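You operate a simulated robot arm through the tools that you are given. There is no shell and no other tool. Be economical: measure what you need, move in short steps, check, and stop when the job is done.

You are at the controls of a simulated robot arm. One attempt, no reset.

TASK
Draw back and tie the curtain, then unlock and open window 1.
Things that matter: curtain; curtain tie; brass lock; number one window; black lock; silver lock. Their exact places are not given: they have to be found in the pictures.

Only the result counts: the job must be done as asked and must still hold three seconds after the hand-in. Knocking over, shifting, dropping, spilling or breaking anything else fails it.

THE ROBOT
A 6-joint arm with a two-finger parallel gripper on a trunk, on a base that drives. Base frame: it is fixed to the floor where the robot stands at the start and does not move with it; the origin is under the middle of the robot, x ahead of it, y to its left, z up. Lengths are in mm, angles in degrees, forces in N, time in s.
With the tool pointing down near the work surface it reaches from about 320 to 700 mm from the robot's upright axis, wherever it stands. Its first joint turns from -166.0 to 166.0 degrees. Places, roughly: curtain [400, -200, 1000]; curtain tie [-100, -900, 1000]; brass lock [500, -200, 800]; number one window [300, -600, 700]; black lock [1400, 1600, 800]; silver lock [2800, 4600, 1000]. Payload 4.1 kg.
The tool frame sits at the grasp point between the pads (the TCP): z along the fingers, y along the line on which they close. The tips reach 23 mm beyond it. Largest opening 94 mm; finger width 38, thickness 10; the body of the gripper, 54 by 96 mm, starts 39 mm behind the TCP.
Orientation is that of the tool frame in the base frame, as a unit quaternion [w, x, y, z]. With the fingers straight down and closing along the base's y, the tool's x points along the base's -x, its y along +y and its z along -z.

THE INTERFACE
- The arm moves only by the tool move_arm. Its argument "plan" is a list of rows, each an object of numbers (a shift or turn left out is 0, a gripper value left out holds the last): "x", "y", "z": the shift along the tool's x, y, z in mm; "rx", "ry", "rz": the turn, a rotation vector about the tool's x, y, z in rad; "grip": the gripper command, from -1 (shut) to 1 (fully open), values between in proportion. In form: [{"x": .., "y": .., "z": .., "rx": .., "ry": .., "rz": .., "grip": ..}, ...]. A call has 1 to 20 rows; each row shifts and turns the commanded pose from where the row before left it, along the tool's axes as they then stand. Each row takes 0.2 s and may step no farther than 50 mm and 8.6 degrees from the row before; otherwise, or with a gripper value out of range, the whole call is refused. Where a pose cannot be reached the arm comes as near as it can. A force on the tool above 60 N (or 10 N above the force at the start of the call, whichever is more), or a blocked arm, ends the call early, and 0.2 s more pass. The fingers move at their own pace (about 45 mm/s each) and stop on an object; they squeeze with about 41 N. The grip force told is the motor's: it shows also when the fingers shut on nothing. Time passes only in rows, and 0.2 s behind the last, so rows that do not move let the fingers close. The reply holds the time, the measured pose of the TCP, the force on the tool along the base axes, the opening and the grip force, in the units named above and with some noise.
- Cameras (640 x 400 px; columns grow to the right, rows downward): "scene" is now at [-1.4, 110.6, 1540.4]; the picture's right is [-0.69, -0.73, 0.00], its down [-0.47, 0.45, -0.76] and it looks along [0.55, -0.52, -0.65] (base axes); focal length 227 px, centre (320, 200). "wrist" rides on the gripper at [86, 16, -74] in the tool frame; the picture's right is [-0.18, 0.98, 0.00], its down [-0.58, -0.11, -0.81] and it looks along [-0.79, -0.15, 0.59] (tool axes); focal length 243 px, centre (320, 200).
- get_image(camera): a new picture of that camera. The clock stands still meanwhile.
- slide_trunk(by): slides the trunk up (or, below 0, down) by that many mm; the arm and the scene camera ride with it, the base frame stays. It gives what a move gives, with no picture.
- drive_base(legs): drives the robot by 1 to 6 legs, each [ahead, turn to the left] in mm and degrees, along the robot's own axes; the way and the turn of a leg run together, so that a leg with both is an arc; at most 1500 mm and 180 degrees a leg. The arm and the cameras ride along, it lands a little off, and it stops where it bumps. It gives what a move gives.
- turn_head(pan, tilt): turns the head with the scene camera to pan (to the left, within 155 degrees either way) and tilt (down, from -29 to 69), counted from straight ahead of the robot. It gives what a move gives.
- probe_pixels(camera, pixels): for up to 12 pixels [column, row] of the newest picture of that camera ("zoom" is the newest enlarged one), the place [x, y, z] in the base frame of the surface seen there, good to about 2 mm. The clock stands still meanwhile.
- enlarge(camera, box): a new picture of the part [left, top, right, bottom] of that camera's present view, enlarged. The clock stands still meanwhile.
- job_done(): hands the job in; it is judged then, once.

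Keep the steps short. Do not move on a guess: measure, check each grasp and each placing, and mend mistakes. In all there are 80 turns and 52 pictures (those below and enlarged ones count). Leave the gripper open and the arm clear of the work at the hand-in unless told otherwise, and finish with a single line.

The tools are called after ">>>" by a JSON object that holds its "name" and its "arguments". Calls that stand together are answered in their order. move_arm: Moves the arm, as the interface text tells. Its arguments: {"type":"object","properties":{"plan":{"type":"array","items":{"type":"object","properties":{"x":{"type":"number"},"y":{"type":"number"},"z":{"type":"number"},"rx":{"type":"number"},"ry":{"type":"number"},"rz":{"type":"number"},"grip":{"type":"number"}}}}},"required":["plan"]} The other tools are called the same way: slide_trunk (by) slides the trunk up or down; drive_base (legs) drives the base; turn_head (pan, tilt) turns the head that bears the scene camera; get_image (camera) takes a picture; probe_pixels (camera, pixels) gives the place of the surface under pixels of a picture; enlarge (camera, box) takes an enlarged picture of a part of a camera's view; job_done () hands the job in.

At the start:

```text
time_s: 0.0
eef_pos: [152.3, -318.4, 1339.1]
ee_rot: [0.001, 0.001, 1.0, 0.0]
ft_force: [-0.3, 0.3, -1.2]
finger_gap: 94.1
grasp_force: 0.1
trunk travel left (down, up): [-500.0, 90.0]
robot x, y, heading: [-0.4, 2.6, -0.3]
head pan, tilt: [-43.3, 40.6]
```

scene: 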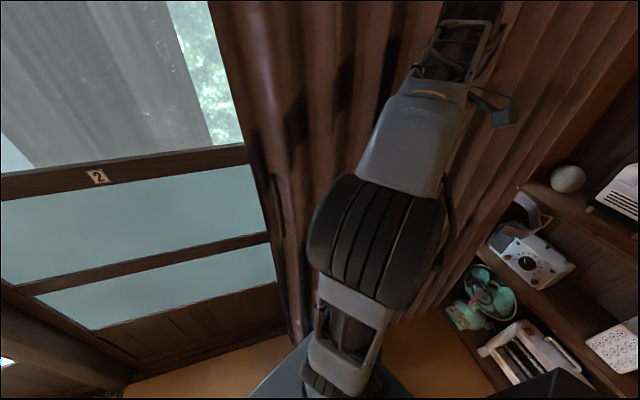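
wrist: 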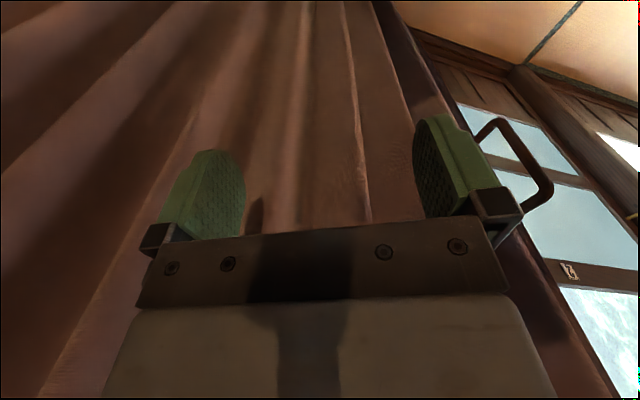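

The scene shows window "2" at the left (98,177) and a brown curtain behind the arm. I'll probe those points before looking around.

>>> {"name": "probe_pixels", "arguments": {"camera": "scene", "pixels": [[98, 177], [240, 120], [270, 250], [300, 330], [300, 100], [380, 60], [540, 60], [480, 200], [420, 310], [200, 250], [30, 250], [570, 180]]}}

>>> {"name": "turn_head", "arguments": {"pan": -90, "tilt": 20}}

>>> {"name": "get_image", "arguments": {"camera": "scene"}}

```text
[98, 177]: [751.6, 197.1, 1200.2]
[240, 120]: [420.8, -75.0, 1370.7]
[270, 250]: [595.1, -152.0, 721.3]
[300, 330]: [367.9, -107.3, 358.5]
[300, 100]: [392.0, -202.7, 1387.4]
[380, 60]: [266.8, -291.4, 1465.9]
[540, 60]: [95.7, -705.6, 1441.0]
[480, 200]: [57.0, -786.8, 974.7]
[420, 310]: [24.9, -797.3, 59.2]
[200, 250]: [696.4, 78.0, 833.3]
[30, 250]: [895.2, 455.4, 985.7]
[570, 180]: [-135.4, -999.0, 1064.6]
```

```text
time_s: 1.1
eef_pos: [152.7, -318.0, 1339.0]
ee_rot: [0.0, 0.0, 1.0, 0.0]
ft_force: [0.8, 0.1, 0.1]
finger_gap: 93.7
grasp_force: 0.1
trunk travel left (down, up): [-500.0, 90.0]
robot x, y, heading: [-2.8, 2.3, 0.1]
head pan, tilt: [-90.0, 20.0]
```

```text
49 pictures are left
```

scene: 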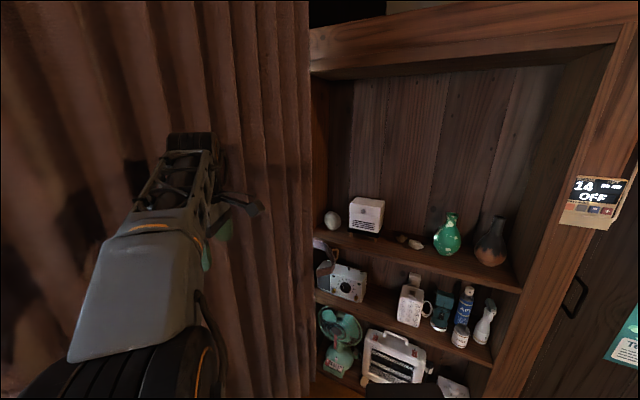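

The curtain runs from about (420,-75) to (50,-790), with a shelf to its right. Next I'll look towards the left and straight ahead.

>>> {"name": "turn_head", "arguments": {"pan": -60, "tilt": -10}}

>>> {"name": "get_image", "arguments": {"camera": "scene"}}

>>> {"name": "turn_head", "arguments": {"pan": 0, "tilt": 20}}

>>> {"name": "get_image", "arguments": {"camera": "scene"}}

```text
time_s: 2.1
eef_pos: [152.6, -317.0, 1340.1]
ee_rot: [0.0, 0.0, 1.0, 0.0]
ft_force: [-0.3, 0.4, 0.2]
finger_gap: 93.8
grasp_force: 0.2
trunk travel left (down, up): [-500.0, 90.0]
robot x, y, heading: [2.2, -1.9, -0.1]
head pan, tilt: [-60.0, -10.0]
```

```text
48 pictures are left
```

scene: 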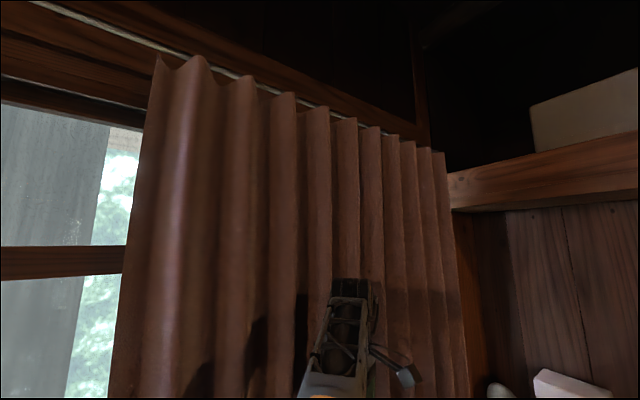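

```text
time_s: 3.4
eef_pos: [152.0, -317.8, 1339.5]
ee_rot: [0.0, 0.001, 1.0, 0.0]
ft_force: [-0.7, -1.4, 0.4]
finger_gap: 94.0
grasp_force: 0.0
trunk travel left (down, up): [-500.0, 90.0]
robot x, y, heading: [-0.4, -0.2, -0.2]
head pan, tilt: [0.0, 20.0]
```

```text
47 pictures are left
```

scene: 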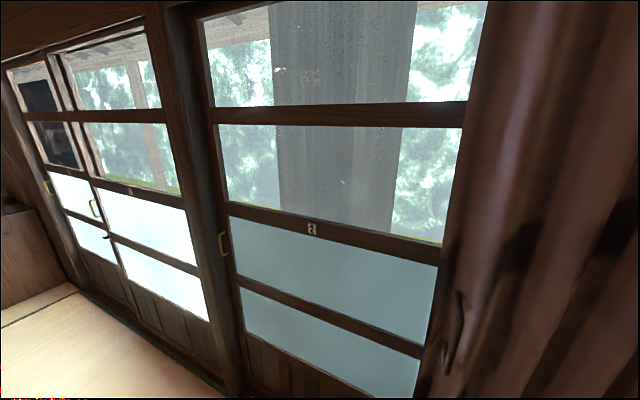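

These look like sliding windows: 2 in view, 3 farther left, and 1 behind the curtain. I'll enlarge the area near (455,320), where there's a handle or lock shape at the curtain edge, and the tie area.

>>> {"name": "enlarge", "arguments": {"camera": "scene", "box": [380, 220, 540, 400]}}

>>> {"name": "probe_pixels", "arguments": {"camera": "scene", "pixels": [[462, 305], [445, 355], [440, 220], [312, 229], [224, 244], [218, 380], [430, 360], [480, 200], [520, 200], [30, 300], [95, 208], [105, 237]]}}

>>> {"name": "turn_head", "arguments": {"pan": -100, "tilt": 45}}

>>> {"name": "get_image", "arguments": {"camera": "scene"}}

```text
2.22 times, centred on (460, 310) of scene
```

zoom: 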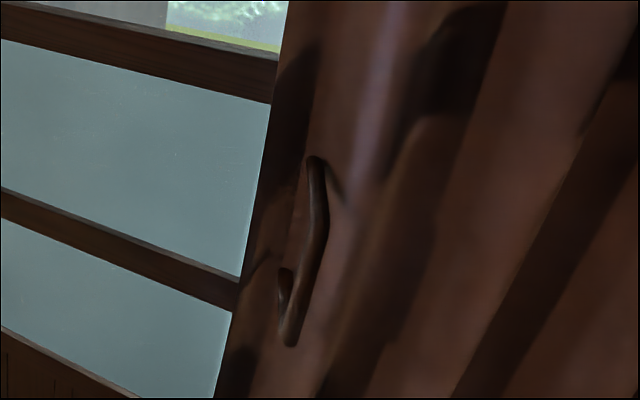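

```text
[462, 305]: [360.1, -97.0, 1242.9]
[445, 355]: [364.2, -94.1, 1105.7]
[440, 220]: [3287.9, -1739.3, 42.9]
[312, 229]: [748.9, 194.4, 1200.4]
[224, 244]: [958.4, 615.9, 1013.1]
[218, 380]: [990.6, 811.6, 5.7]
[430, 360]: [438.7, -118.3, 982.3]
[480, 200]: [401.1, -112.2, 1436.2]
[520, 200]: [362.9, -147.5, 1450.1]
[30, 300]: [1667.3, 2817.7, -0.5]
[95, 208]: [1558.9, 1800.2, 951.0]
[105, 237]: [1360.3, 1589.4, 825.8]
```

```text
time_s: 5.2
eef_pos: [152.9, -318.5, 1340.8]
ee_rot: [0.0, 0.001, 1.0, 0.0]
ft_force: [-0.2, -0.6, 0.1]
finger_gap: 94.1
grasp_force: 0.1
trunk travel left (down, up): [-500.0, 90.0]
robot x, y, heading: [1.0, -3.5, 0.3]
head pan, tilt: [-100.0, 45.0]
```

```text
45 pictures are left
```

scene: 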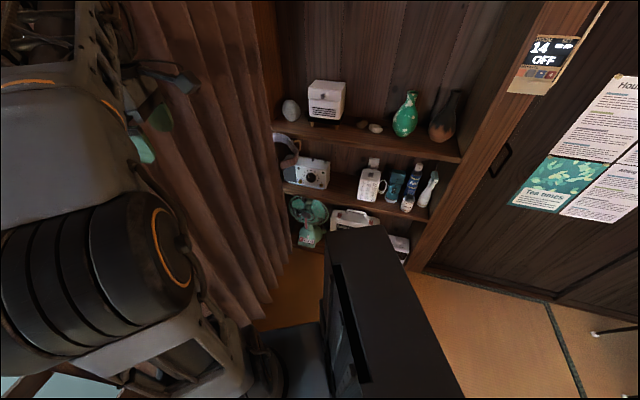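

At (285,145), by the curtain's right edge, something strap-like is visible. I'll enlarge that area.

>>> {"name": "enlarge", "arguments": {"camera": "scene", "box": [230, 80, 350, 260]}}

>>> {"name": "probe_pixels", "arguments": {"camera": "scene", "pixels": [[285, 145], [291, 110], [278, 80], [275, 160], [255, 150], [262, 300], [200, 10], [265, 20], [310, 170], [285, 180], [340, 250], [250, 100]]}}

```text
2.22 times, centred on (290, 170) of scene
```

zoom: 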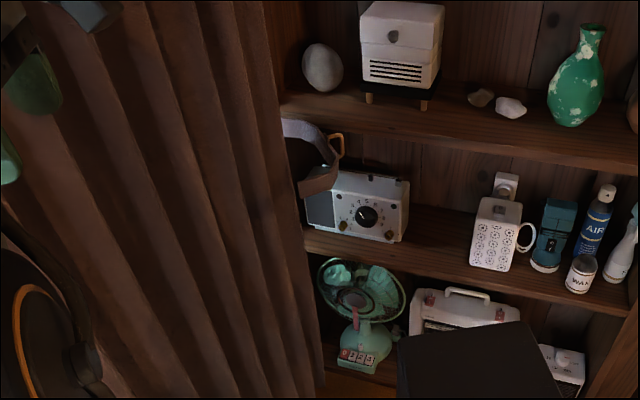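

```text
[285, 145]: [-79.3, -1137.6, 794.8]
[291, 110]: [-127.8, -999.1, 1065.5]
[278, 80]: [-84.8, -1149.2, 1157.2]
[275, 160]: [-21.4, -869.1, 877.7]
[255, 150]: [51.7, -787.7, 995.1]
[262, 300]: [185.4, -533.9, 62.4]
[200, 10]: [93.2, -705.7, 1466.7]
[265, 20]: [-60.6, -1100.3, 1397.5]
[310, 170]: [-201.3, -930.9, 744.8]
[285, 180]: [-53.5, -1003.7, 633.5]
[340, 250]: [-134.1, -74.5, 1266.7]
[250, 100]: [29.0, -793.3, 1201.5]
```

The curtain tie appears to be the gray strap with a brass ring near zoom (335,145). I'll enlarge it further and probe it.

>>> {"name": "enlarge", "arguments": {"camera": "scene", "box": [268, 125, 300, 170]}}

>>> {"name": "probe_pixels", "arguments": {"camera": "zoom", "pixels": [[150, 100], [200, 60], [280, 100], [320, 130], [360, 150], [380, 180], [360, 250], [300, 330], [250, 340], [200, 250], [400, 130], [250, 200]]}}

```text
8.89 times, centred on (284, 148) of scene
```

zoom: 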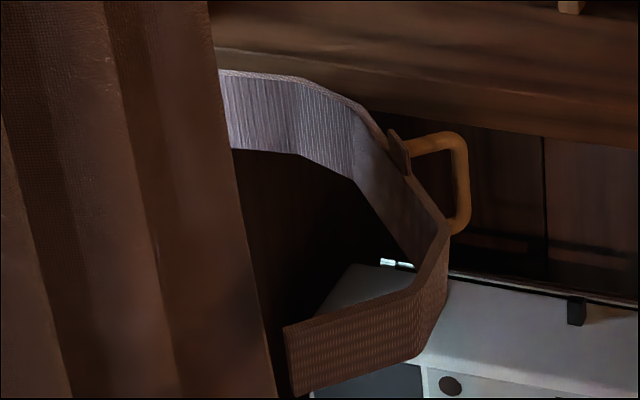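

```text
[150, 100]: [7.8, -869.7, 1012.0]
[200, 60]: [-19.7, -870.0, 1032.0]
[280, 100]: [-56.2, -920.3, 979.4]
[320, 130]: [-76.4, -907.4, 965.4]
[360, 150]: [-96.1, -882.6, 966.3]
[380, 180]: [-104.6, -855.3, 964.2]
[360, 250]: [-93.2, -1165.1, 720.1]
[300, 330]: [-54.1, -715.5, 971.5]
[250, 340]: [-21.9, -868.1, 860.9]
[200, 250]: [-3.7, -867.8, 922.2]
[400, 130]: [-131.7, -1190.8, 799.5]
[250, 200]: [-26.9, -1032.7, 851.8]
```

The tie is a stiff curved band with a brass ring, set to the right of the curtain around (-100,-860,965). The leading edge of the curtain has a brown pull near (362,-96,1105–1243). Before driving, I'll check the space behind the robot.

>>> {"name": "turn_head", "arguments": {"pan": 150, "tilt": 35}}

>>> {"name": "get_image", "arguments": {"camera": "scene"}}

>>> {"name": "turn_head", "arguments": {"pan": -150, "tilt": 30}}

>>> {"name": "get_image", "arguments": {"camera": "scene"}}

```text
time_s: 8.7
eef_pos: [153.3, -318.0, 1339.3]
ee_rot: [0.0, 0.0, 1.0, 0.0]
ft_force: [0.3, -0.2, 0.6]
finger_gap: 94.1
grasp_force: 0.2
trunk travel left (down, up): [-500.0, 90.0]
robot x, y, heading: [3.0, 3.6, 0.3]
head pan, tilt: [150.0, 35.0]
```

```text
42 pictures are left
```

scene: 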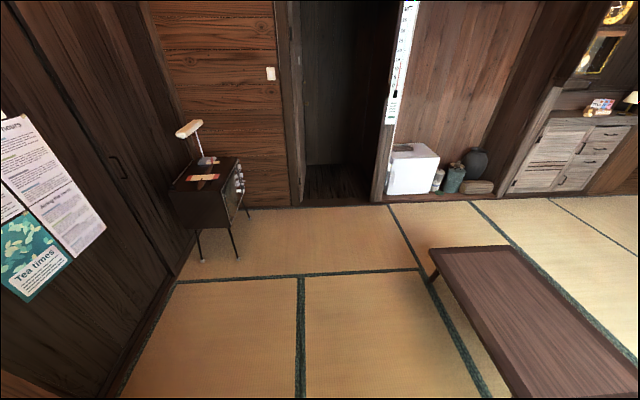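

```text
time_s: 12.8
eef_pos: [152.5, -317.8, 1338.6]
ee_rot: [0.0, 0.0, 1.0, 0.0]
ft_force: [-0.1, 0.4, 0.7]
finger_gap: 94.3
grasp_force: 0.1
trunk travel left (down, up): [-500.0, 90.0]
robot x, y, heading: [0.0, 1.8, 0.1]
head pan, tilt: [-150.0, 30.0]
```

```text
41 pictures are left
```

scene: 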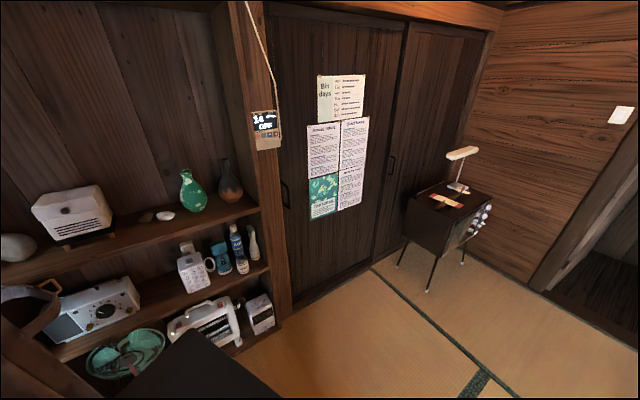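

The space behind is mostly clear. I'll probe the shelf front, the wall and the floor to get distances.

>>> {"name": "probe_pixels", "arguments": {"camera": "scene", "pixels": [[270, 230], [290, 300], [370, 265], [280, 325], [255, 205], [215, 295], [100, 320], [45, 290], [125, 340], [30, 300], [200, 370], [40, 330]]}}

>>> {"name": "enlarge", "arguments": {"camera": "scene", "box": [0, 260, 120, 400]}}

```text
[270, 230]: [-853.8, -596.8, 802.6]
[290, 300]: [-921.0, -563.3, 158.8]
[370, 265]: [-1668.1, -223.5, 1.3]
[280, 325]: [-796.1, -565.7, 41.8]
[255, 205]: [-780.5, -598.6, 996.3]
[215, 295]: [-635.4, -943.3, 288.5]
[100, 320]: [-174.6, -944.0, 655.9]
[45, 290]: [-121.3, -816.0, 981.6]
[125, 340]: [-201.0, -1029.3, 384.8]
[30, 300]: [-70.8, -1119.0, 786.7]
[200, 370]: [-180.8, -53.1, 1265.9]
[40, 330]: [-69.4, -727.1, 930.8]
```

```text
2.86 times, centred on (60, 330) of scene
```

zoom: 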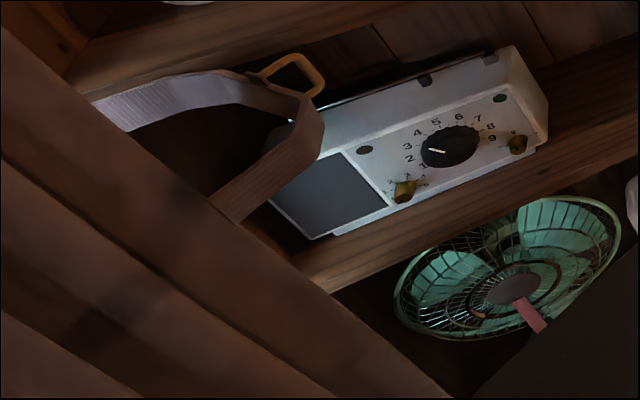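

The shelf front and wall sit at about 880 mm along the curtain direction. I'll drive to about (-250,-211), facing the wall at -26°, so the pull's start and end are both in reach.

>>> {"name": "drive_base", "arguments": {"legs": [[-250, 0], [0, 90], [-211, 0], [0, -116.3]]}}

>>> {"name": "turn_head", "arguments": {"pan": -40, "tilt": 35}}

>>> {"name": "get_image", "arguments": {"camera": "scene"}}

>>> {"name": "turn_head", "arguments": {"pan": 35, "tilt": 25}}

>>> {"name": "get_image", "arguments": {"camera": "scene"}}

```text
time_s: 24.5
eef_pos: [-282.4, -566.3, 1339.3]
ee_rot: [0.0, 0.25, 0.968, 0.0]
ft_force: [0.6, -0.1, 0.2]
finger_gap: 93.9
grasp_force: 0.1
trunk travel left (down, up): [-500.0, 90.0]
robot x, y, heading: [-261.1, -213.2, -29.0]
head pan, tilt: [-150.0, 30.0]
```

```text
time_s: 26.4
eef_pos: [-283.0, -566.6, 1339.7]
ee_rot: [0.001, 0.251, 0.968, 0.0]
ft_force: [-0.1, 0.1, 0.2]
finger_gap: 93.9
grasp_force: 0.1
trunk travel left (down, up): [-500.0, 90.0]
robot x, y, heading: [-262.3, -216.1, -29.2]
head pan, tilt: [-40.0, 35.0]
```

```text
39 pictures are left
```

scene: 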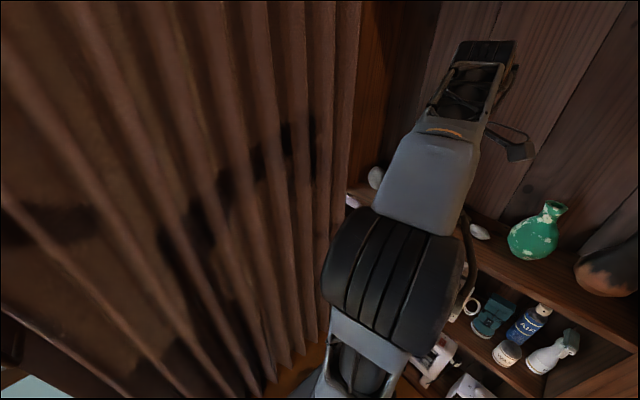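

```text
time_s: 27.9
eef_pos: [-282.8, -566.4, 1339.7]
ee_rot: [0.0, 0.251, 0.968, 0.0]
ft_force: [-0.6, -0.2, -0.6]
finger_gap: 94.1
grasp_force: 0.2
trunk travel left (down, up): [-500.0, 90.0]
robot x, y, heading: [-264.1, -214.9, -29.0]
head pan, tilt: [35.0, 25.0]
```

```text
38 pictures are left
```

scene: 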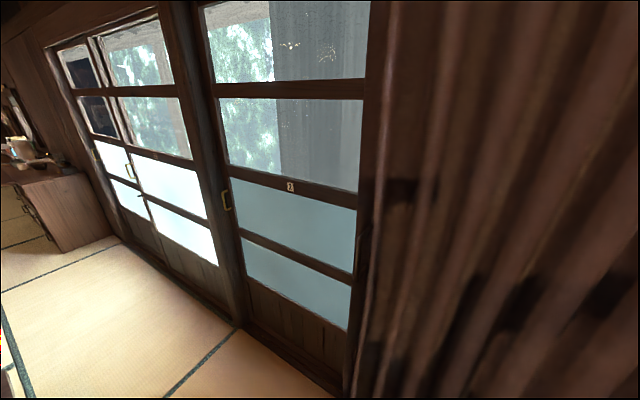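

The robot is now at (-263,-215), heading -29°. I'll enlarge the pull near (370,250).

>>> {"name": "enlarge", "arguments": {"camera": "scene", "box": [330, 170, 430, 300]}}

>>> {"name": "probe_pixels", "arguments": {"camera": "zoom", "pixels": [[220, 180], [215, 220], [205, 250], [190, 240], [240, 200], [230, 170], [290, 200], [340, 200], [400, 200], [250, 260], [160, 250], [190, 210]]}}

```text
3.08 times, centred on (380, 235) of scene
```

zoom: 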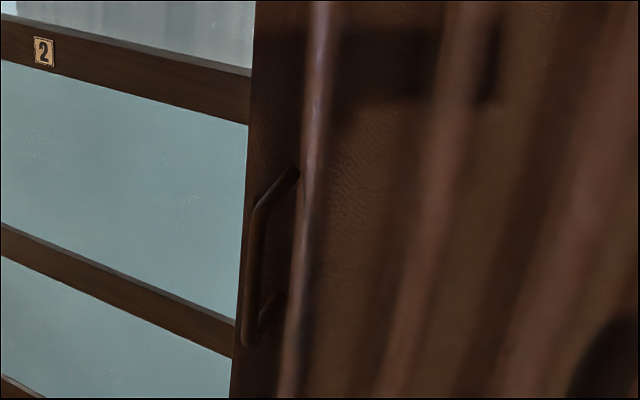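

```text
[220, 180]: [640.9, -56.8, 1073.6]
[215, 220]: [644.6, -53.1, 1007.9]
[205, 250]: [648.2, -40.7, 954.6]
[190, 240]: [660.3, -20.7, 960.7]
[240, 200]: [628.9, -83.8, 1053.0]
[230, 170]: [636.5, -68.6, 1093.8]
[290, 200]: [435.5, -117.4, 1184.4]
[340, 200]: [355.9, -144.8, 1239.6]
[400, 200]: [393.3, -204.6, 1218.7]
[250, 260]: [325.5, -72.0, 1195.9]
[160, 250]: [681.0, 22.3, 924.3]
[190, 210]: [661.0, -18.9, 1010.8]
```

The pull is a C-shaped vertical bar. I'll probe along the bar and its posts.

>>> {"name": "probe_pixels", "arguments": {"camera": "zoom", "pixels": [[256, 225], [253, 240], [251, 290], [249, 310], [247, 335], [265, 200], [280, 183], [294, 173], [268, 312], [278, 298], [300, 230], [270, 240]]}}

```text
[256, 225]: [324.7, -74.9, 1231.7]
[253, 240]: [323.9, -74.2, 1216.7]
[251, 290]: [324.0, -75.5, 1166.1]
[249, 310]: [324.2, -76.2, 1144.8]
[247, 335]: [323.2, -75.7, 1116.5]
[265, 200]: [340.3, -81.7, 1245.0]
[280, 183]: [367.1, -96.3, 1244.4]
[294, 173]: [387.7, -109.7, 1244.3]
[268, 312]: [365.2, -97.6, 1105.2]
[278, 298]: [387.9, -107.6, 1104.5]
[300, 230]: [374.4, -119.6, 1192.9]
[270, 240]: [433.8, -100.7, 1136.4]
```

The bar is vertical at (324,-75), z 1105–1245, standing off about 70 mm towards the room. I'll move the tool, still pointing down, forward and then left along a line clear of the curtain.

>>> {"name": "move_arm", "arguments": {"plan": [{"x": -44, "grip": 1}, {"x": -44}, {"x": -44}, {"x": -44}, {"y": 45, "z": 10}, {"y": 45, "z": 10}, {"y": 45, "z": 10}, {"y": 45, "z": 10}, {"y": 45, "z": 10}, {"y": 45, "z": 10}, {"y": 45, "z": 10}, {"y": 45, "z": 10}, {"y": 45, "z": 10}, {"y": 45, "z": 10}, {"y": 45, "z": 10}, {"y": 45, "z": 10}, {"y": 45, "z": 10}, {"y": 45, "z": 10}, {"y": 45, "z": 10}, {"y": 45, "z": 10}]}}

```text
time_s: 32.1
eef_pos: [221.5, -16.6, 1178.6]
ee_rot: [-0.001, 0.25, 0.968, -0.001]
ft_force: [-1.5, 0.0, -0.1]
finger_gap: 93.9
grasp_force: 0.1
trunk travel left (down, up): [-500.0, 90.0]
robot x, y, heading: [-260.7, -211.1, -29.1]
head pan, tilt: [35.0, 25.0]
```

The arm reached (221,-17,1179). I'll now tilt the tool forward to horizontal, 11 steps of -0.1428 rad about tool y.

>>> {"name": "move_arm", "arguments": {"plan": [{"ry": -0.1428}, {"ry": -0.1428}, {"ry": -0.1428}, {"ry": -0.1428}, {"ry": -0.1428}, {"ry": -0.1428}, {"ry": -0.1428}, {"ry": -0.1428}, {"ry": -0.1428}, {"ry": -0.1428}, {"ry": -0.1428}]}}

>>> {"name": "get_image", "arguments": {"camera": "wrist"}}

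>>> {"name": "get_image", "arguments": {"camera": "scene"}}

```text
time_s: 34.5
eef_pos: [220.4, -20.9, 1179.3]
ee_rot: [0.685, 0.176, 0.684, -0.176]
ft_force: [0.0, -0.6, 0.7]
finger_gap: 94.2
grasp_force: 0.0
trunk travel left (down, up): [-500.0, 90.0]
robot x, y, heading: [-261.6, -211.9, -28.9]
head pan, tilt: [35.0, 25.0]
```

```text
36 pictures are left
```

wrist: 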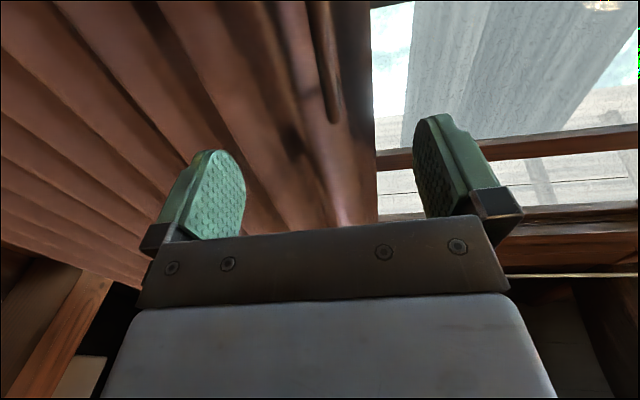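

```text
35 pictures are left
```

scene: 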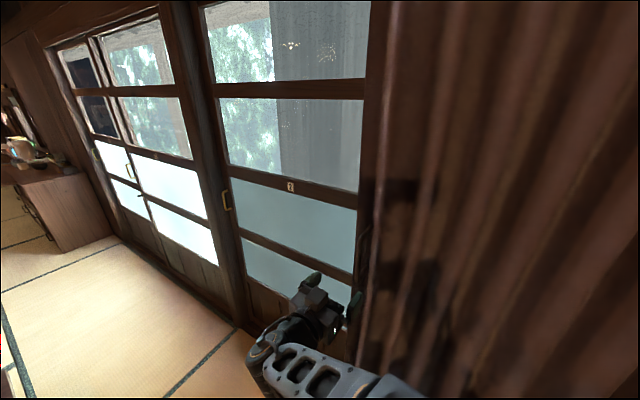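

The pull (326,60 in wrist view) lines up between the fingers. I'll advance 118 mm along tool z and close.

>>> {"name": "move_arm", "arguments": {"plan": [{"z": 40, "y": 1}, {"z": 40}, {"z": 38}, {}, {"grip": -1}, {}, {}, {}, {}, {}, {}]}}

>>> {"name": "get_image", "arguments": {"camera": "wrist"}}

```text
time_s: 36.9
eef_pos: [324.8, -77.6, 1180.4]
ee_rot: [0.684, 0.177, 0.684, -0.177]
ft_force: [1.5, 1.4, 0.3]
finger_gap: 13.4
grasp_force: 45.4
trunk travel left (down, up): [-500.0, 90.0]
robot x, y, heading: [-259.8, -215.0, -28.9]
head pan, tilt: [35.0, 25.0]
```

```text
34 pictures are left
```

wrist: 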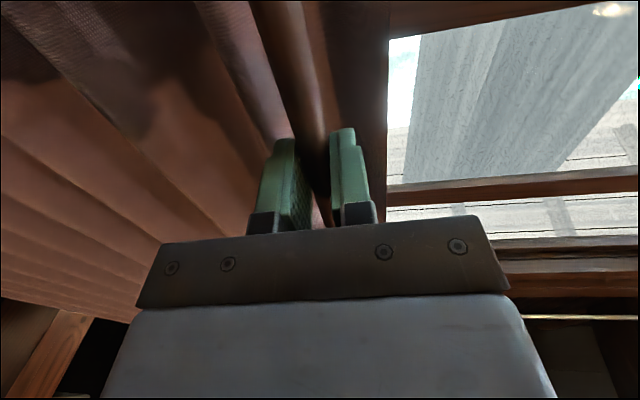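

The grip is firm on the bar (gap 13.4). I'll pull the curtain 120 mm to the right along -y and read the force.

>>> {"name": "move_arm", "arguments": {"plan": [{"y": -30, "z": 0.6}, {"y": -30, "z": 0.6}, {"y": -30, "z": 0.6}, {"y": -30, "z": 0.6}, {}]}}

>>> {"name": "get_image", "arguments": {"camera": "scene"}}

```text
time_s: 38.1
eef_pos: [270.5, -184.9, 1180.2]
ee_rot: [0.687, 0.179, 0.682, -0.176]
ft_force: [35.4, -17.9, 36.3]
finger_gap: 14.5
grasp_force: 45.1
trunk travel left (down, up): [-500.0, 90.0]
robot x, y, heading: [-261.7, -216.3, -29.0]
head pan, tilt: [35.0, 25.0]
```

```text
33 pictures are left
```

scene: 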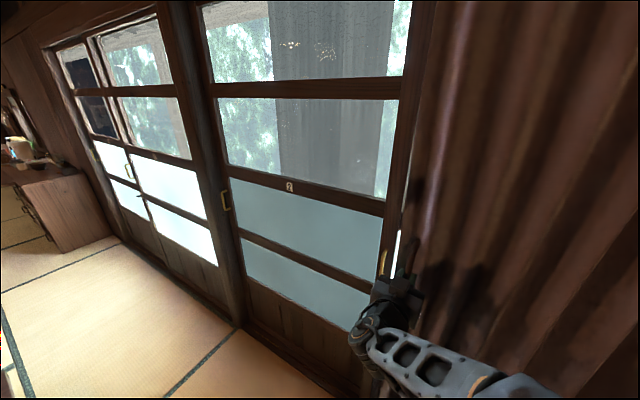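

The curtain is moving. The rail direction reads (-0.4515,-0.892), so I need more tool z. I'll correct that and continue.

>>> {"name": "move_arm", "arguments": {"plan": [{"y": -30, "z": 2.5}, {"y": -30, "z": 1.1}, {"y": -30, "z": 1.1}, {}]}}

```text
time_s: 39.1
eef_pos: [228.6, -264.2, 1180.2]
ee_rot: [0.684, 0.178, 0.685, -0.177]
ft_force: [21.1, -7.3, 15.4]
finger_gap: 13.9
grasp_force: 45.1
trunk travel left (down, up): [-500.0, 90.0]
robot x, y, heading: [-261.0, -212.1, -28.8]
head pan, tilt: [35.0, 25.0]
```

The force is lower now, so I'll continue pulling.

>>> {"name": "move_arm", "arguments": {"plan": [{"y": -35, "z": 1.2}, {"y": -35, "z": 1.2}, {"y": -35, "z": 1.2}, {"y": -35, "z": 1.2}, {"y": -35, "z": 1.2}, {"y": -35, "z": 1.2}, {"y": -35, "z": 1.2}, {}]}}

>>> {"name": "turn_head", "arguments": {"pan": -35, "tilt": 30}}

>>> {"name": "get_image", "arguments": {"camera": "scene"}}

```text
time_s: 40.9
eef_pos: [163.3, -398.7, 1179.9]
ee_rot: [0.681, 0.177, 0.689, -0.176]
ft_force: [-14.4, 4.9, -27.6]
finger_gap: 13.6
grasp_force: 45.3
out of reach, approached as far as the arm can: row 4, 5, 6, 7
trunk travel left (down, up): [-500.0, 90.0]
robot x, y, heading: [-264.4, -211.5, -29.1]
head pan, tilt: [35.0, 25.0]
```

```text
time_s: 42.3
eef_pos: [162.2, -400.3, 1179.4]
ee_rot: [0.682, 0.177, 0.688, -0.176]
ft_force: [-14.3, 5.5, -30.2]
finger_gap: 13.8
grasp_force: 44.9
trunk travel left (down, up): [-500.0, 90.0]
robot x, y, heading: [-263.9, -214.2, -28.8]
head pan, tilt: [-35.0, 30.0]
```

```text
32 pictures are left
```

scene: 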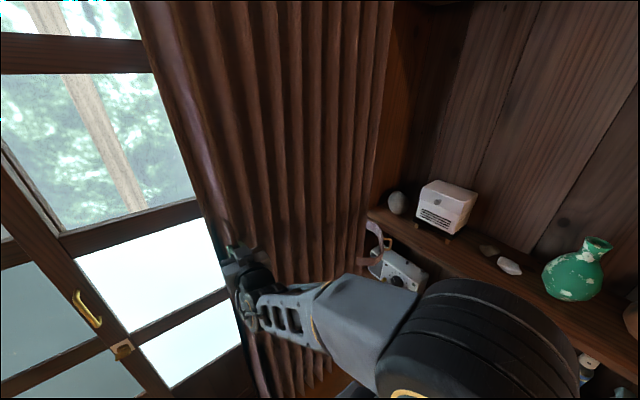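

The arm is at its near limit. The brass lock and handle of window 1 are now visible at (88,310) and (122,348). I'll open the gripper, back the base straight off along the tool axis, and regrasp from farther away.

>>> {"name": "move_arm", "arguments": {"plan": [{"grip": 1}, {}, {}, {}, {}, {}]}}

>>> {"name": "drive_base", "arguments": {"legs": [[-160, 0]]}}

>>> {"name": "get_image", "arguments": {"camera": "wrist"}}

>>> {"name": "get_image", "arguments": {"camera": "scene"}}

```text
time_s: 43.7
eef_pos: [164.9, -399.5, 1183.0]
ee_rot: [0.685, 0.176, 0.685, -0.176]
ft_force: [0.0, 0.1, -0.7]
finger_gap: 93.9
grasp_force: 0.1
trunk travel left (down, up): [-500.0, 90.0]
robot x, y, heading: [-261.4, -211.2, -28.8]
head pan, tilt: [-35.0, 30.0]
```

```text
time_s: 45.1
eef_pos: [24.8, -321.2, 1184.3]
ee_rot: [0.685, 0.178, 0.684, -0.177]
ft_force: [0.9, -1.3, 0.2]
finger_gap: 94.2
grasp_force: 0.0
trunk travel left (down, up): [-500.0, 90.0]
robot x, y, heading: [-402.4, -134.9, -29.0]
head pan, tilt: [-35.0, 30.0]
```

```text
31 pictures are left
```

wrist: 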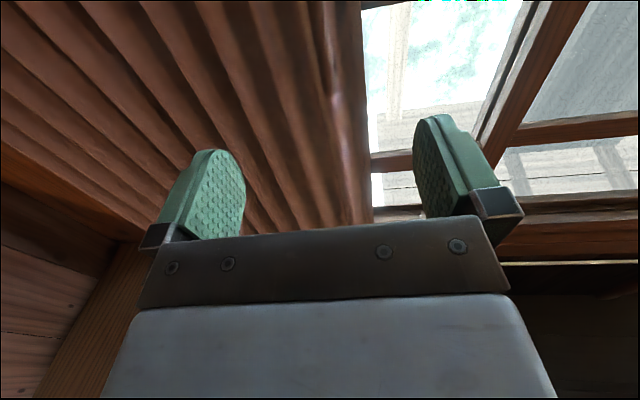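

```text
30 pictures are left
```

scene: 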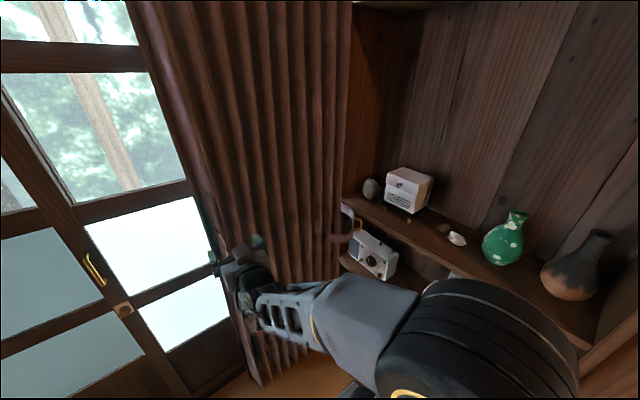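

The pull should be about 160 mm ahead. I'll check it in the wrist view near (328,80).

>>> {"name": "enlarge", "arguments": {"camera": "wrist", "box": [270, 0, 400, 130]}}

>>> {"name": "probe_pixels", "arguments": {"camera": "wrist", "pixels": [[325, 60], [330, 80], [328, 40], [335, 100], [320, 20], [315, 60], [345, 120]]}}

```text
3.08 times, centred on (335, 65) of wrist
```

zoom: 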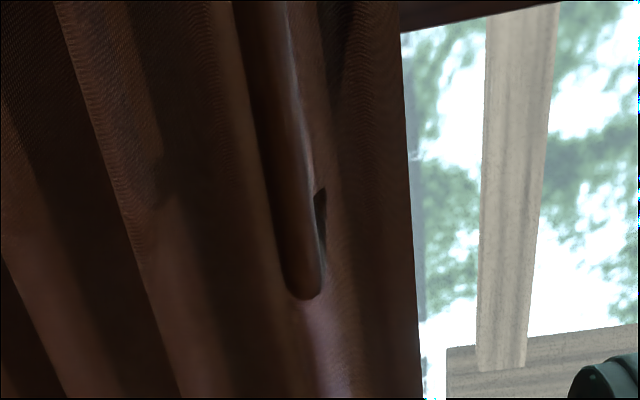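

```text
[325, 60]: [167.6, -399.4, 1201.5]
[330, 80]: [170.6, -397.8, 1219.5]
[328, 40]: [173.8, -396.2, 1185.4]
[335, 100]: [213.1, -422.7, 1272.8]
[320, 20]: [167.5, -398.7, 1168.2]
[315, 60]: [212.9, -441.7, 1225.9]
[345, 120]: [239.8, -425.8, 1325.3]
```

The bar is confirmed at about (167,-399). I'll advance 160 mm and close.

>>> {"name": "move_arm", "arguments": {"plan": [{"z": 40}, {"z": 40}, {"z": 40}, {"z": 40}, {}, {"grip": -1}, {}, {}, {}, {}, {}, {}]}}

```text
time_s: 47.7
eef_pos: [173.5, -382.0, 1191.1]
ee_rot: [0.683, 0.179, 0.685, -0.179]
ft_force: [-0.5, 2.8, 0.2]
finger_gap: 13.6
grasp_force: 45.5
out of reach, approached as far as the arm can: row 1, 2, 3
trunk travel left (down, up): [-500.0, 90.0]
robot x, y, heading: [-401.5, -131.1, -29.0]
head pan, tilt: [-35.0, 30.0]
```

The bar is gripped (gap 13.6). I'll continue the pull.

>>> {"name": "move_arm", "arguments": {"plan": [{"y": -35, "z": 1.2}, {"y": -35, "z": 1.2}, {"y": -35, "z": 1.2}, {"y": -35, "z": 1.2}, {"y": -35, "z": 1.2}, {}]}}

>>> {"name": "turn_head", "arguments": {"pan": -30, "tilt": 30}}

>>> {"name": "get_image", "arguments": {"camera": "scene"}}

```text
time_s: 49.1
eef_pos: [169.7, -389.2, 1191.9]
ee_rot: [0.674, 0.185, 0.692, -0.182]
ft_force: [33.7, -15.8, -38.3]
finger_gap: 13.9
grasp_force: 45.1
out of reach, approached as far as the arm can: row 1, 2, 3, 4, 5
trunk travel left (down, up): [-500.0, 90.0]
robot x, y, heading: [-398.0, -139.3, -29.1]
head pan, tilt: [-35.0, 30.0]
```

```text
time_s: 49.8
eef_pos: [169.8, -389.3, 1191.1]
ee_rot: [0.674, 0.185, 0.692, -0.181]
ft_force: [34.5, -17.1, -37.9]
finger_gap: 13.6
grasp_force: 44.9
trunk travel left (down, up): [-500.0, 90.0]
robot x, y, heading: [-399.7, -133.4, -28.8]
head pan, tilt: [-30.0, 30.0]
```

```text
28 pictures are left
```

scene: 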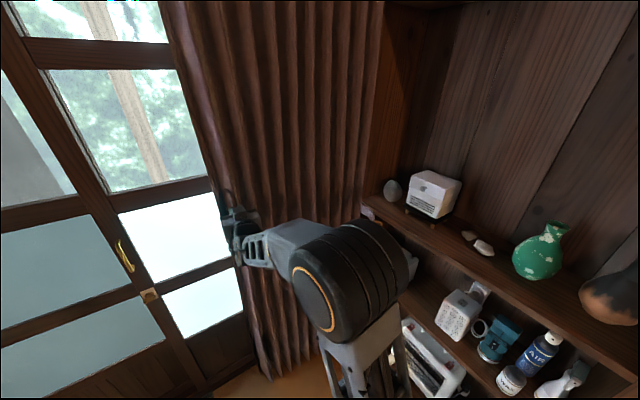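

The stop comes at the same lateral offset again, so this looks like a wrist singularity: forearm and tool are collinear. I'll open, pitch the tool downward about 32° around the bar, and regrip.

>>> {"name": "move_arm", "arguments": {"plan": [{"grip": 1}, {}, {}, {}, {}, {"ry": 0.14}, {"ry": 0.14}, {"ry": 0.14}, {"ry": 0.14}, {}]}}

>>> {"name": "enlarge", "arguments": {"camera": "scene", "box": [170, 150, 330, 310]}}

```text
time_s: 52.0
eef_pos: [161.2, -392.6, 1202.4]
ee_rot: [0.52, 0.224, 0.81, -0.154]
ft_force: [-0.5, -0.1, 0.7]
finger_gap: 93.8
grasp_force: 0.0
out of reach, approached as far as the arm can: row 9
trunk travel left (down, up): [-500.0, 90.0]
robot x, y, heading: [-405.3, -137.5, -29.2]
head pan, tilt: [-30.0, 30.0]
```

```text
2.50 times, centred on (250, 230) of scene
```

zoom: 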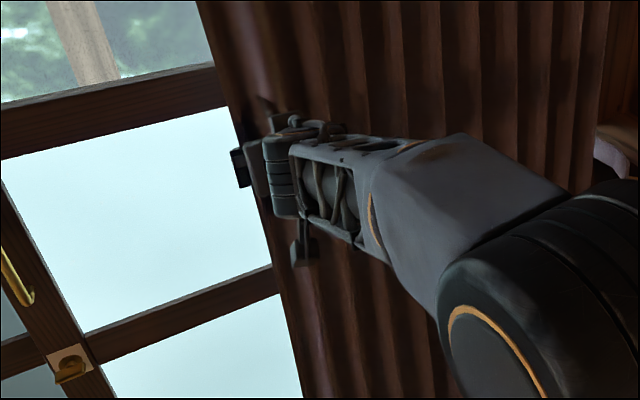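

The reach limit still shows up. I'll probe the arm's links to understand its shape.

>>> {"name": "probe_pixels", "arguments": {"camera": "zoom", "pixels": [[500, 340], [440, 310], [560, 230], [450, 170], [390, 200], [340, 190], [285, 180], [255, 160], [300, 250], [620, 380], [290, 125], [600, 200]]}}

>>> {"name": "turn_head", "arguments": {"pan": -40, "tilt": 65}}

>>> {"name": "get_image", "arguments": {"camera": "scene"}}

```text
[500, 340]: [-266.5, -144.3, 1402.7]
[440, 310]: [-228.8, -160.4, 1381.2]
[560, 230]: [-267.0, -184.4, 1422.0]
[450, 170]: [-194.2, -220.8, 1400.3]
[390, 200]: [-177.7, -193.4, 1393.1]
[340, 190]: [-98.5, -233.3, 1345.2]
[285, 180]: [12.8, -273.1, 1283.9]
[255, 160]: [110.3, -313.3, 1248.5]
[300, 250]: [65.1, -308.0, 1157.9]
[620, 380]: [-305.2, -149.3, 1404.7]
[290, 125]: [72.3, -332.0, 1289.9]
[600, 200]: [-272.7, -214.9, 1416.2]
```

```text
time_s: 53.0
eef_pos: [160.7, -392.4, 1203.0]
ee_rot: [0.52, 0.223, 0.81, -0.154]
ft_force: [-0.1, -0.5, 0.5]
finger_gap: 94.0
grasp_force: 0.0
trunk travel left (down, up): [-500.0, 90.0]
robot x, y, heading: [-399.6, -136.7, -29.1]
head pan, tilt: [-40.0, 65.0]
```

```text
26 pictures are left
```

scene: 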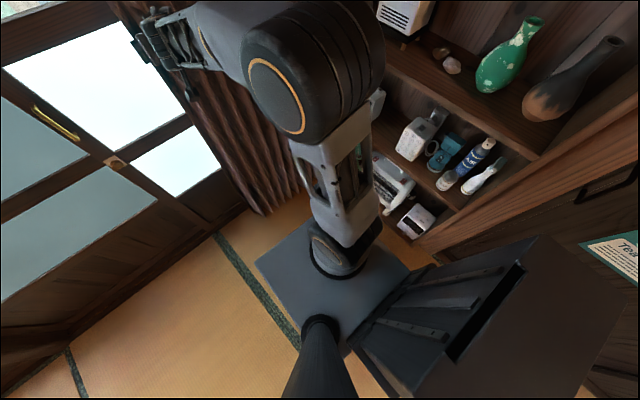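

The forearm slopes down from the elbow (z≈1400), so a horizontal tool forces a wrist roll limit. Lowering the trunk will avoid that. First I'll retract from the bar and yaw the tool right, away from the singularity.

>>> {"name": "move_arm", "arguments": {"plan": [{"z": -27.4, "x": 12.2}, {"z": -27.4, "x": 12.2}, {"z": -27.4, "x": 12.2}, {"z": -27.4, "x": 12.2}, {"rx": 0.128, "rz": 0.057}, {"rx": 0.128, "rz": 0.057}, {"rx": 0.128, "rz": 0.057}, {"rx": 0.128, "rz": 0.057}, {"rx": 0.128, "rz": 0.057}, {}]}}

```text
time_s: 55.2
eef_pos: [57.7, -330.9, 1204.2]
ee_rot: [0.44, 0.486, 0.681, -0.327]
ft_force: [0.8, 0.1, -0.6]
finger_gap: 94.0
grasp_force: 0.1
trunk travel left (down, up): [-500.0, 90.0]
robot x, y, heading: [-400.7, -135.6, -29.0]
head pan, tilt: [-40.0, 65.0]
```

The arm is clear. I'll lower the trunk 300 mm, then raise the TCP back up and yaw back to face the wall.

>>> {"name": "slide_trunk", "arguments": {"by": -300}}

>>> {"name": "move_arm", "arguments": {"plan": [{"x": -41.2, "z": -18}, {"x": -41.2, "z": -18}, {"x": -41.2, "z": -18}, {"x": -41.2, "z": -18}, {"x": -41.2, "z": -18}, {"x": -41.2, "z": -18}, {}]}}

```text
time_s: 58.2
eef_pos: [59.4, -329.6, 903.1]
ee_rot: [0.44, 0.485, 0.682, -0.325]
ft_force: [0.6, -0.1, 0.3]
finger_gap: 94.0
grasp_force: 0.1
trunk travel left (down, up): [-200.0, 390.0]
robot x, y, heading: [-401.2, -135.4, -29.3]
head pan, tilt: [-40.0, 65.0]
```

```text
time_s: 59.8
eef_pos: [57.0, -331.8, 1175.2]
ee_rot: [0.44, 0.486, 0.681, -0.327]
ft_force: [0.6, 0.5, -0.3]
finger_gap: 94.2
grasp_force: 0.1
trunk travel left (down, up): [-200.0, 390.0]
robot x, y, heading: [-401.6, -133.0, -28.9]
head pan, tilt: [-40.0, 65.0]
```

That worked. Next I'll yaw back to face the wall, keeping the slight downward pitch.

>>> {"name": "move_arm", "arguments": {"plan": [{"rx": -0.128, "rz": -0.057}, {"rx": -0.128, "rz": -0.057}, {"rx": -0.128, "rz": -0.057}, {"rx": -0.128, "rz": -0.057}, {"rx": -0.128, "rz": -0.057}, {}]}}

>>> {"name": "get_image", "arguments": {"camera": "wrist"}}

>>> {"name": "probe_pixels", "arguments": {"camera": "wrist", "pixels": [[325, 60], [330, 80], [328, 40], [320, 20], [315, 60], [335, 60], [310, 30], [340, 30]]}}

```text
time_s: 61.2
eef_pos: [60.9, -329.8, 1172.6]
ee_rot: [0.52, 0.223, 0.81, -0.153]
ft_force: [0.0, 0.5, -0.4]
finger_gap: 94.0
grasp_force: 0.0
trunk travel left (down, up): [-200.0, 390.0]
robot x, y, heading: [-402.3, -132.2, -29.3]
head pan, tilt: [-40.0, 65.0]
```

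```text
25 pictures are left
```

wrist: 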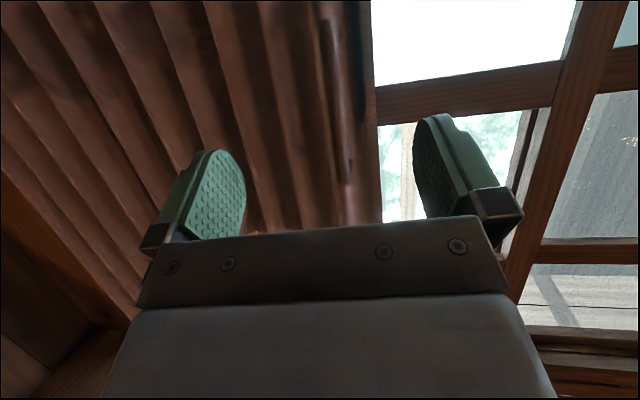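

```text
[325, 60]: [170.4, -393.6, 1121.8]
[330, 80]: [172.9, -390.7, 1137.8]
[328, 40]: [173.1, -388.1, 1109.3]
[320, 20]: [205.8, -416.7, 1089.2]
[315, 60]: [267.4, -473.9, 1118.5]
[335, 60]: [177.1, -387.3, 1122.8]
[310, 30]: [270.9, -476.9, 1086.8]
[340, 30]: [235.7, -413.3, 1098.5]
```

The bar is at (172,-391). I'll advance 126 mm horizontally and grip.

>>> {"name": "move_arm", "arguments": {"plan": [{"z": 38.3, "x": -17.3}, {"z": 38.3, "x": -17.3}, {"z": 38.3, "x": -17.3}, {}, {"grip": -1}, {}, {}, {}, {}, {}, {}]}}

>>> {"name": "move_arm", "arguments": {"plan": [{"y": -30, "z": 1, "x": -0.5}, {"y": -30, "z": 1, "x": -0.5}, {"y": -30, "z": 1, "x": -0.5}, {}]}}

```text
time_s: 63.6
eef_pos: [169.8, -392.5, 1174.5]
ee_rot: [0.52, 0.224, 0.81, -0.154]
ft_force: [3.9, 1.2, 0.4]
finger_gap: 14.1
grasp_force: 45.0
trunk travel left (down, up): [-200.0, 390.0]
robot x, y, heading: [-396.4, -133.8, -29.0]
head pan, tilt: [-40.0, 65.0]
```

```text
time_s: 64.6
eef_pos: [126.8, -474.5, 1173.1]
ee_rot: [0.524, 0.222, 0.808, -0.155]
ft_force: [39.6, -19.1, 32.3]
finger_gap: 14.5
grasp_force: 45.2
trunk travel left (down, up): [-200.0, 390.0]
robot x, y, heading: [-400.3, -138.7, -29.1]
head pan, tilt: [-40.0, 65.0]
```

Pulling works now. I'll add a small forward correction and continue.

>>> {"name": "move_arm", "arguments": {"plan": [{"y": -30, "z": 3, "x": -1.2}, {"y": -30, "z": 1.2, "x": -0.5}, {"y": -30, "z": 1.2, "x": -0.5}, {"y": -30, "z": 1.2, "x": -0.5}, {"y": -30, "z": 1.2, "x": -0.5}, {}]}}

>>> {"name": "turn_head", "arguments": {"pan": -35, "tilt": 15}}

>>> {"name": "get_image", "arguments": {"camera": "scene"}}

```text
time_s: 66.0
eef_pos: [55.8, -606.0, 1171.5]
ee_rot: [0.516, 0.224, 0.812, -0.152]
ft_force: [36.9, -16.9, -4.7]
finger_gap: 13.6
grasp_force: 45.1
trunk travel left (down, up): [-200.0, 390.0]
robot x, y, heading: [-401.4, -132.0, -29.4]
head pan, tilt: [-40.0, 65.0]
```

```text
time_s: 67.2
eef_pos: [55.8, -607.0, 1173.0]
ee_rot: [0.516, 0.224, 0.813, -0.151]
ft_force: [28.7, -12.4, -15.0]
finger_gap: 14.2
grasp_force: 45.1
trunk travel left (down, up): [-200.0, 390.0]
robot x, y, heading: [-404.7, -132.4, -29.0]
head pan, tilt: [-35.0, 15.0]
```

```text
24 pictures are left
```

scene: 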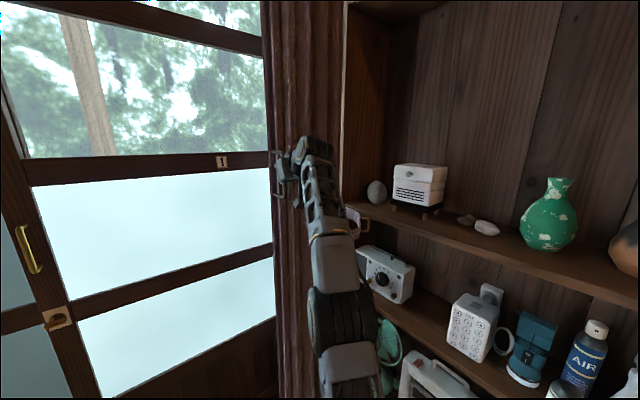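

Window "1" (222,162), its handle (30,250) and the brass lock (57,320) are visible. I'll keep pulling until it resists.

>>> {"name": "move_arm", "arguments": {"plan": [{"y": -25, "z": 2, "x": -0.5}, {"y": -25, "z": 1, "x": -0.4}, {"y": -25, "z": 1, "x": -0.4}, {"y": -25, "z": 1, "x": -0.4}, {"y": -25, "z": 1, "x": -0.4}, {}]}}

>>> {"name": "get_image", "arguments": {"camera": "scene"}}

```text
time_s: 68.6
eef_pos: [-15.8, -679.6, 1147.8]
ee_rot: [0.52, 0.222, 0.81, -0.153]
ft_force: [0.0, 0.0, 0.1]
finger_gap: 0.1
grasp_force: 42.4
out of reach, approached as far as the arm can: row 1, 2, 3, 4, 5
trunk travel left (down, up): [-200.0, 390.0]
robot x, y, heading: [-401.9, -132.3, -28.9]
head pan, tilt: [-35.0, 15.0]
```

```text
23 pictures are left
```

scene: 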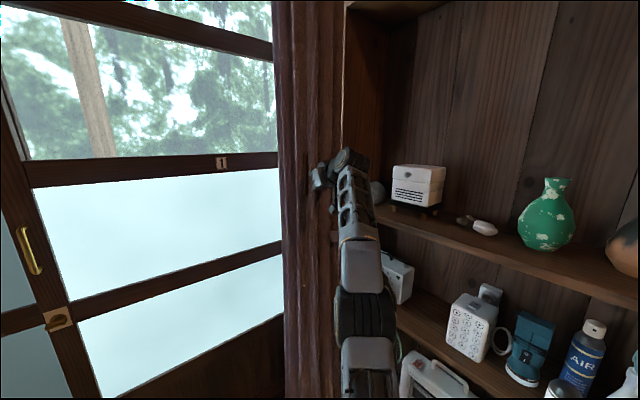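

The gripper slid off the bar at the arm's outer reach. I'll retract, open and look at the curtain and tie.

>>> {"name": "move_arm", "arguments": {"plan": [{"z": -36, "x": 16}, {"z": -36, "x": 16}, {"z": -36, "x": 16}, {"y": 45, "grip": 1}, {"y": 45}, {"y": 45}, {"y": 45}, {"y": 45}, {}]}}

>>> {"name": "get_image", "arguments": {"camera": "scene"}}

```text
time_s: 70.6
eef_pos: [2.1, -424.9, 1145.5]
ee_rot: [0.52, 0.223, 0.81, -0.154]
ft_force: [0.4, -0.8, 0.5]
finger_gap: 93.7
grasp_force: 0.2
trunk travel left (down, up): [-200.0, 390.0]
robot x, y, heading: [-402.0, -134.2, -28.8]
head pan, tilt: [-35.0, 15.0]
```

```text
22 pictures are left
```

scene: 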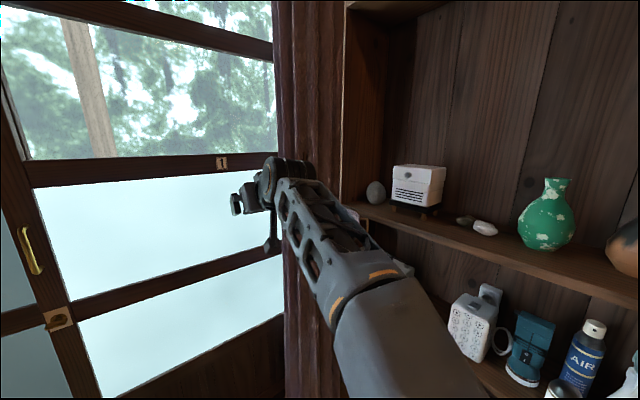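

I'll move the base about 220 mm towards the tie side, for reach and a clearer view.

>>> {"name": "drive_base", "arguments": {"legs": [[0, 92.6], [-220, 0], [0, -90]]}}

>>> {"name": "turn_head", "arguments": {"pan": -40, "tilt": 20}}

>>> {"name": "get_image", "arguments": {"camera": "scene"}}

```text
time_s: 79.9
eef_pos: [-67.6, -581.8, 1146.7]
ee_rot: [0.528, 0.178, 0.821, -0.124]
ft_force: [0.5, -0.1, -0.2]
finger_gap: 93.9
grasp_force: 0.1
trunk travel left (down, up): [-200.0, 390.0]
robot x, y, heading: [-501.5, -342.0, -22.8]
head pan, tilt: [-35.0, 15.0]
```

```text
time_s: 80.6
eef_pos: [-67.7, -582.1, 1146.7]
ee_rot: [0.527, 0.178, 0.821, -0.125]
ft_force: [-0.6, -0.1, 0.5]
finger_gap: 94.1
grasp_force: 0.1
trunk travel left (down, up): [-200.0, 390.0]
robot x, y, heading: [-501.5, -339.6, -22.8]
head pan, tilt: [-40.0, 20.0]
```

```text
21 pictures are left
```

scene: 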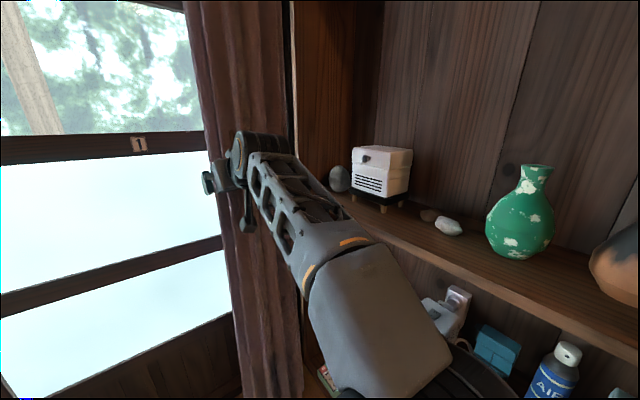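

The arm blocks the view of the tie. I'll move it left 270 mm and look again.

>>> {"name": "move_arm", "arguments": {"plan": [{"y": 45}, {"y": 45}, {"y": 45}, {"y": 45}, {"y": 45}, {"y": 45}, {}]}}

>>> {"name": "enlarge", "arguments": {"camera": "scene", "box": [160, 50, 400, 300]}}

```text
time_s: 82.2
eef_pos: [47.6, -338.1, 1138.5]
ee_rot: [0.528, 0.178, 0.821, -0.125]
ft_force: [-0.3, 0.1, 0.4]
finger_gap: 94.1
grasp_force: 0.0
trunk travel left (down, up): [-200.0, 390.0]
robot x, y, heading: [-501.4, -341.7, -22.7]
head pan, tilt: [-40.0, 20.0]
```

```text
1.60 times, centred on (280, 175) of scene
```

zoom: 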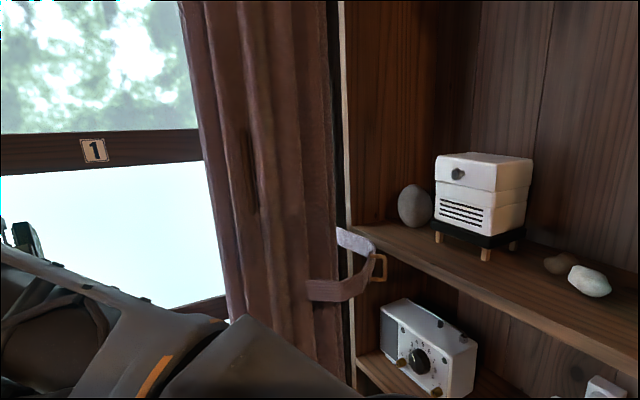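

Now the bar (250,170) and the tie (340,280) are both visible. I'll probe them.

>>> {"name": "probe_pixels", "arguments": {"camera": "zoom", "pixels": [[251, 180], [250, 150], [255, 205], [200, 200], [320, 200], [310, 292], [340, 295], [360, 285], [372, 265], [384, 268], [378, 256], [378, 280]]}}

>>> {"name": "enlarge", "arguments": {"camera": "scene", "box": [255, 170, 325, 260]}}

```text
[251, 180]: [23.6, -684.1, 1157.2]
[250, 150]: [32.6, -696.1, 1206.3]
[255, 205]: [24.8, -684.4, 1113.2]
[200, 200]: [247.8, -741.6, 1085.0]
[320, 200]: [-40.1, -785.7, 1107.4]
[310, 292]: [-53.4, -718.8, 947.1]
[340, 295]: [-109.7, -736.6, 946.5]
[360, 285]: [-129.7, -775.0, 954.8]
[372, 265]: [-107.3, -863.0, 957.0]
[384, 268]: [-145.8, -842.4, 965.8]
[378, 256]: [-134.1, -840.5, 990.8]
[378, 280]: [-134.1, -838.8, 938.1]
```

```text
4.44 times, centred on (290, 215) of scene
```

zoom: 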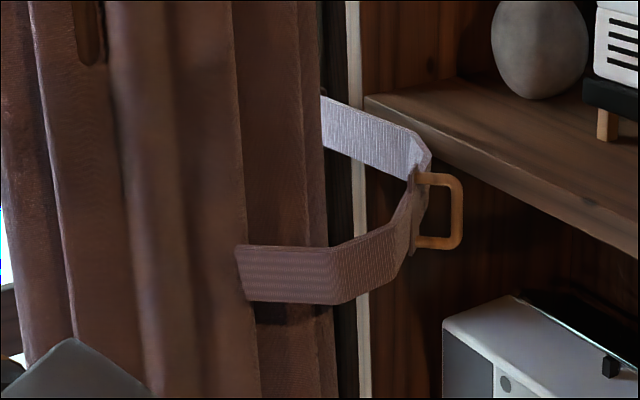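

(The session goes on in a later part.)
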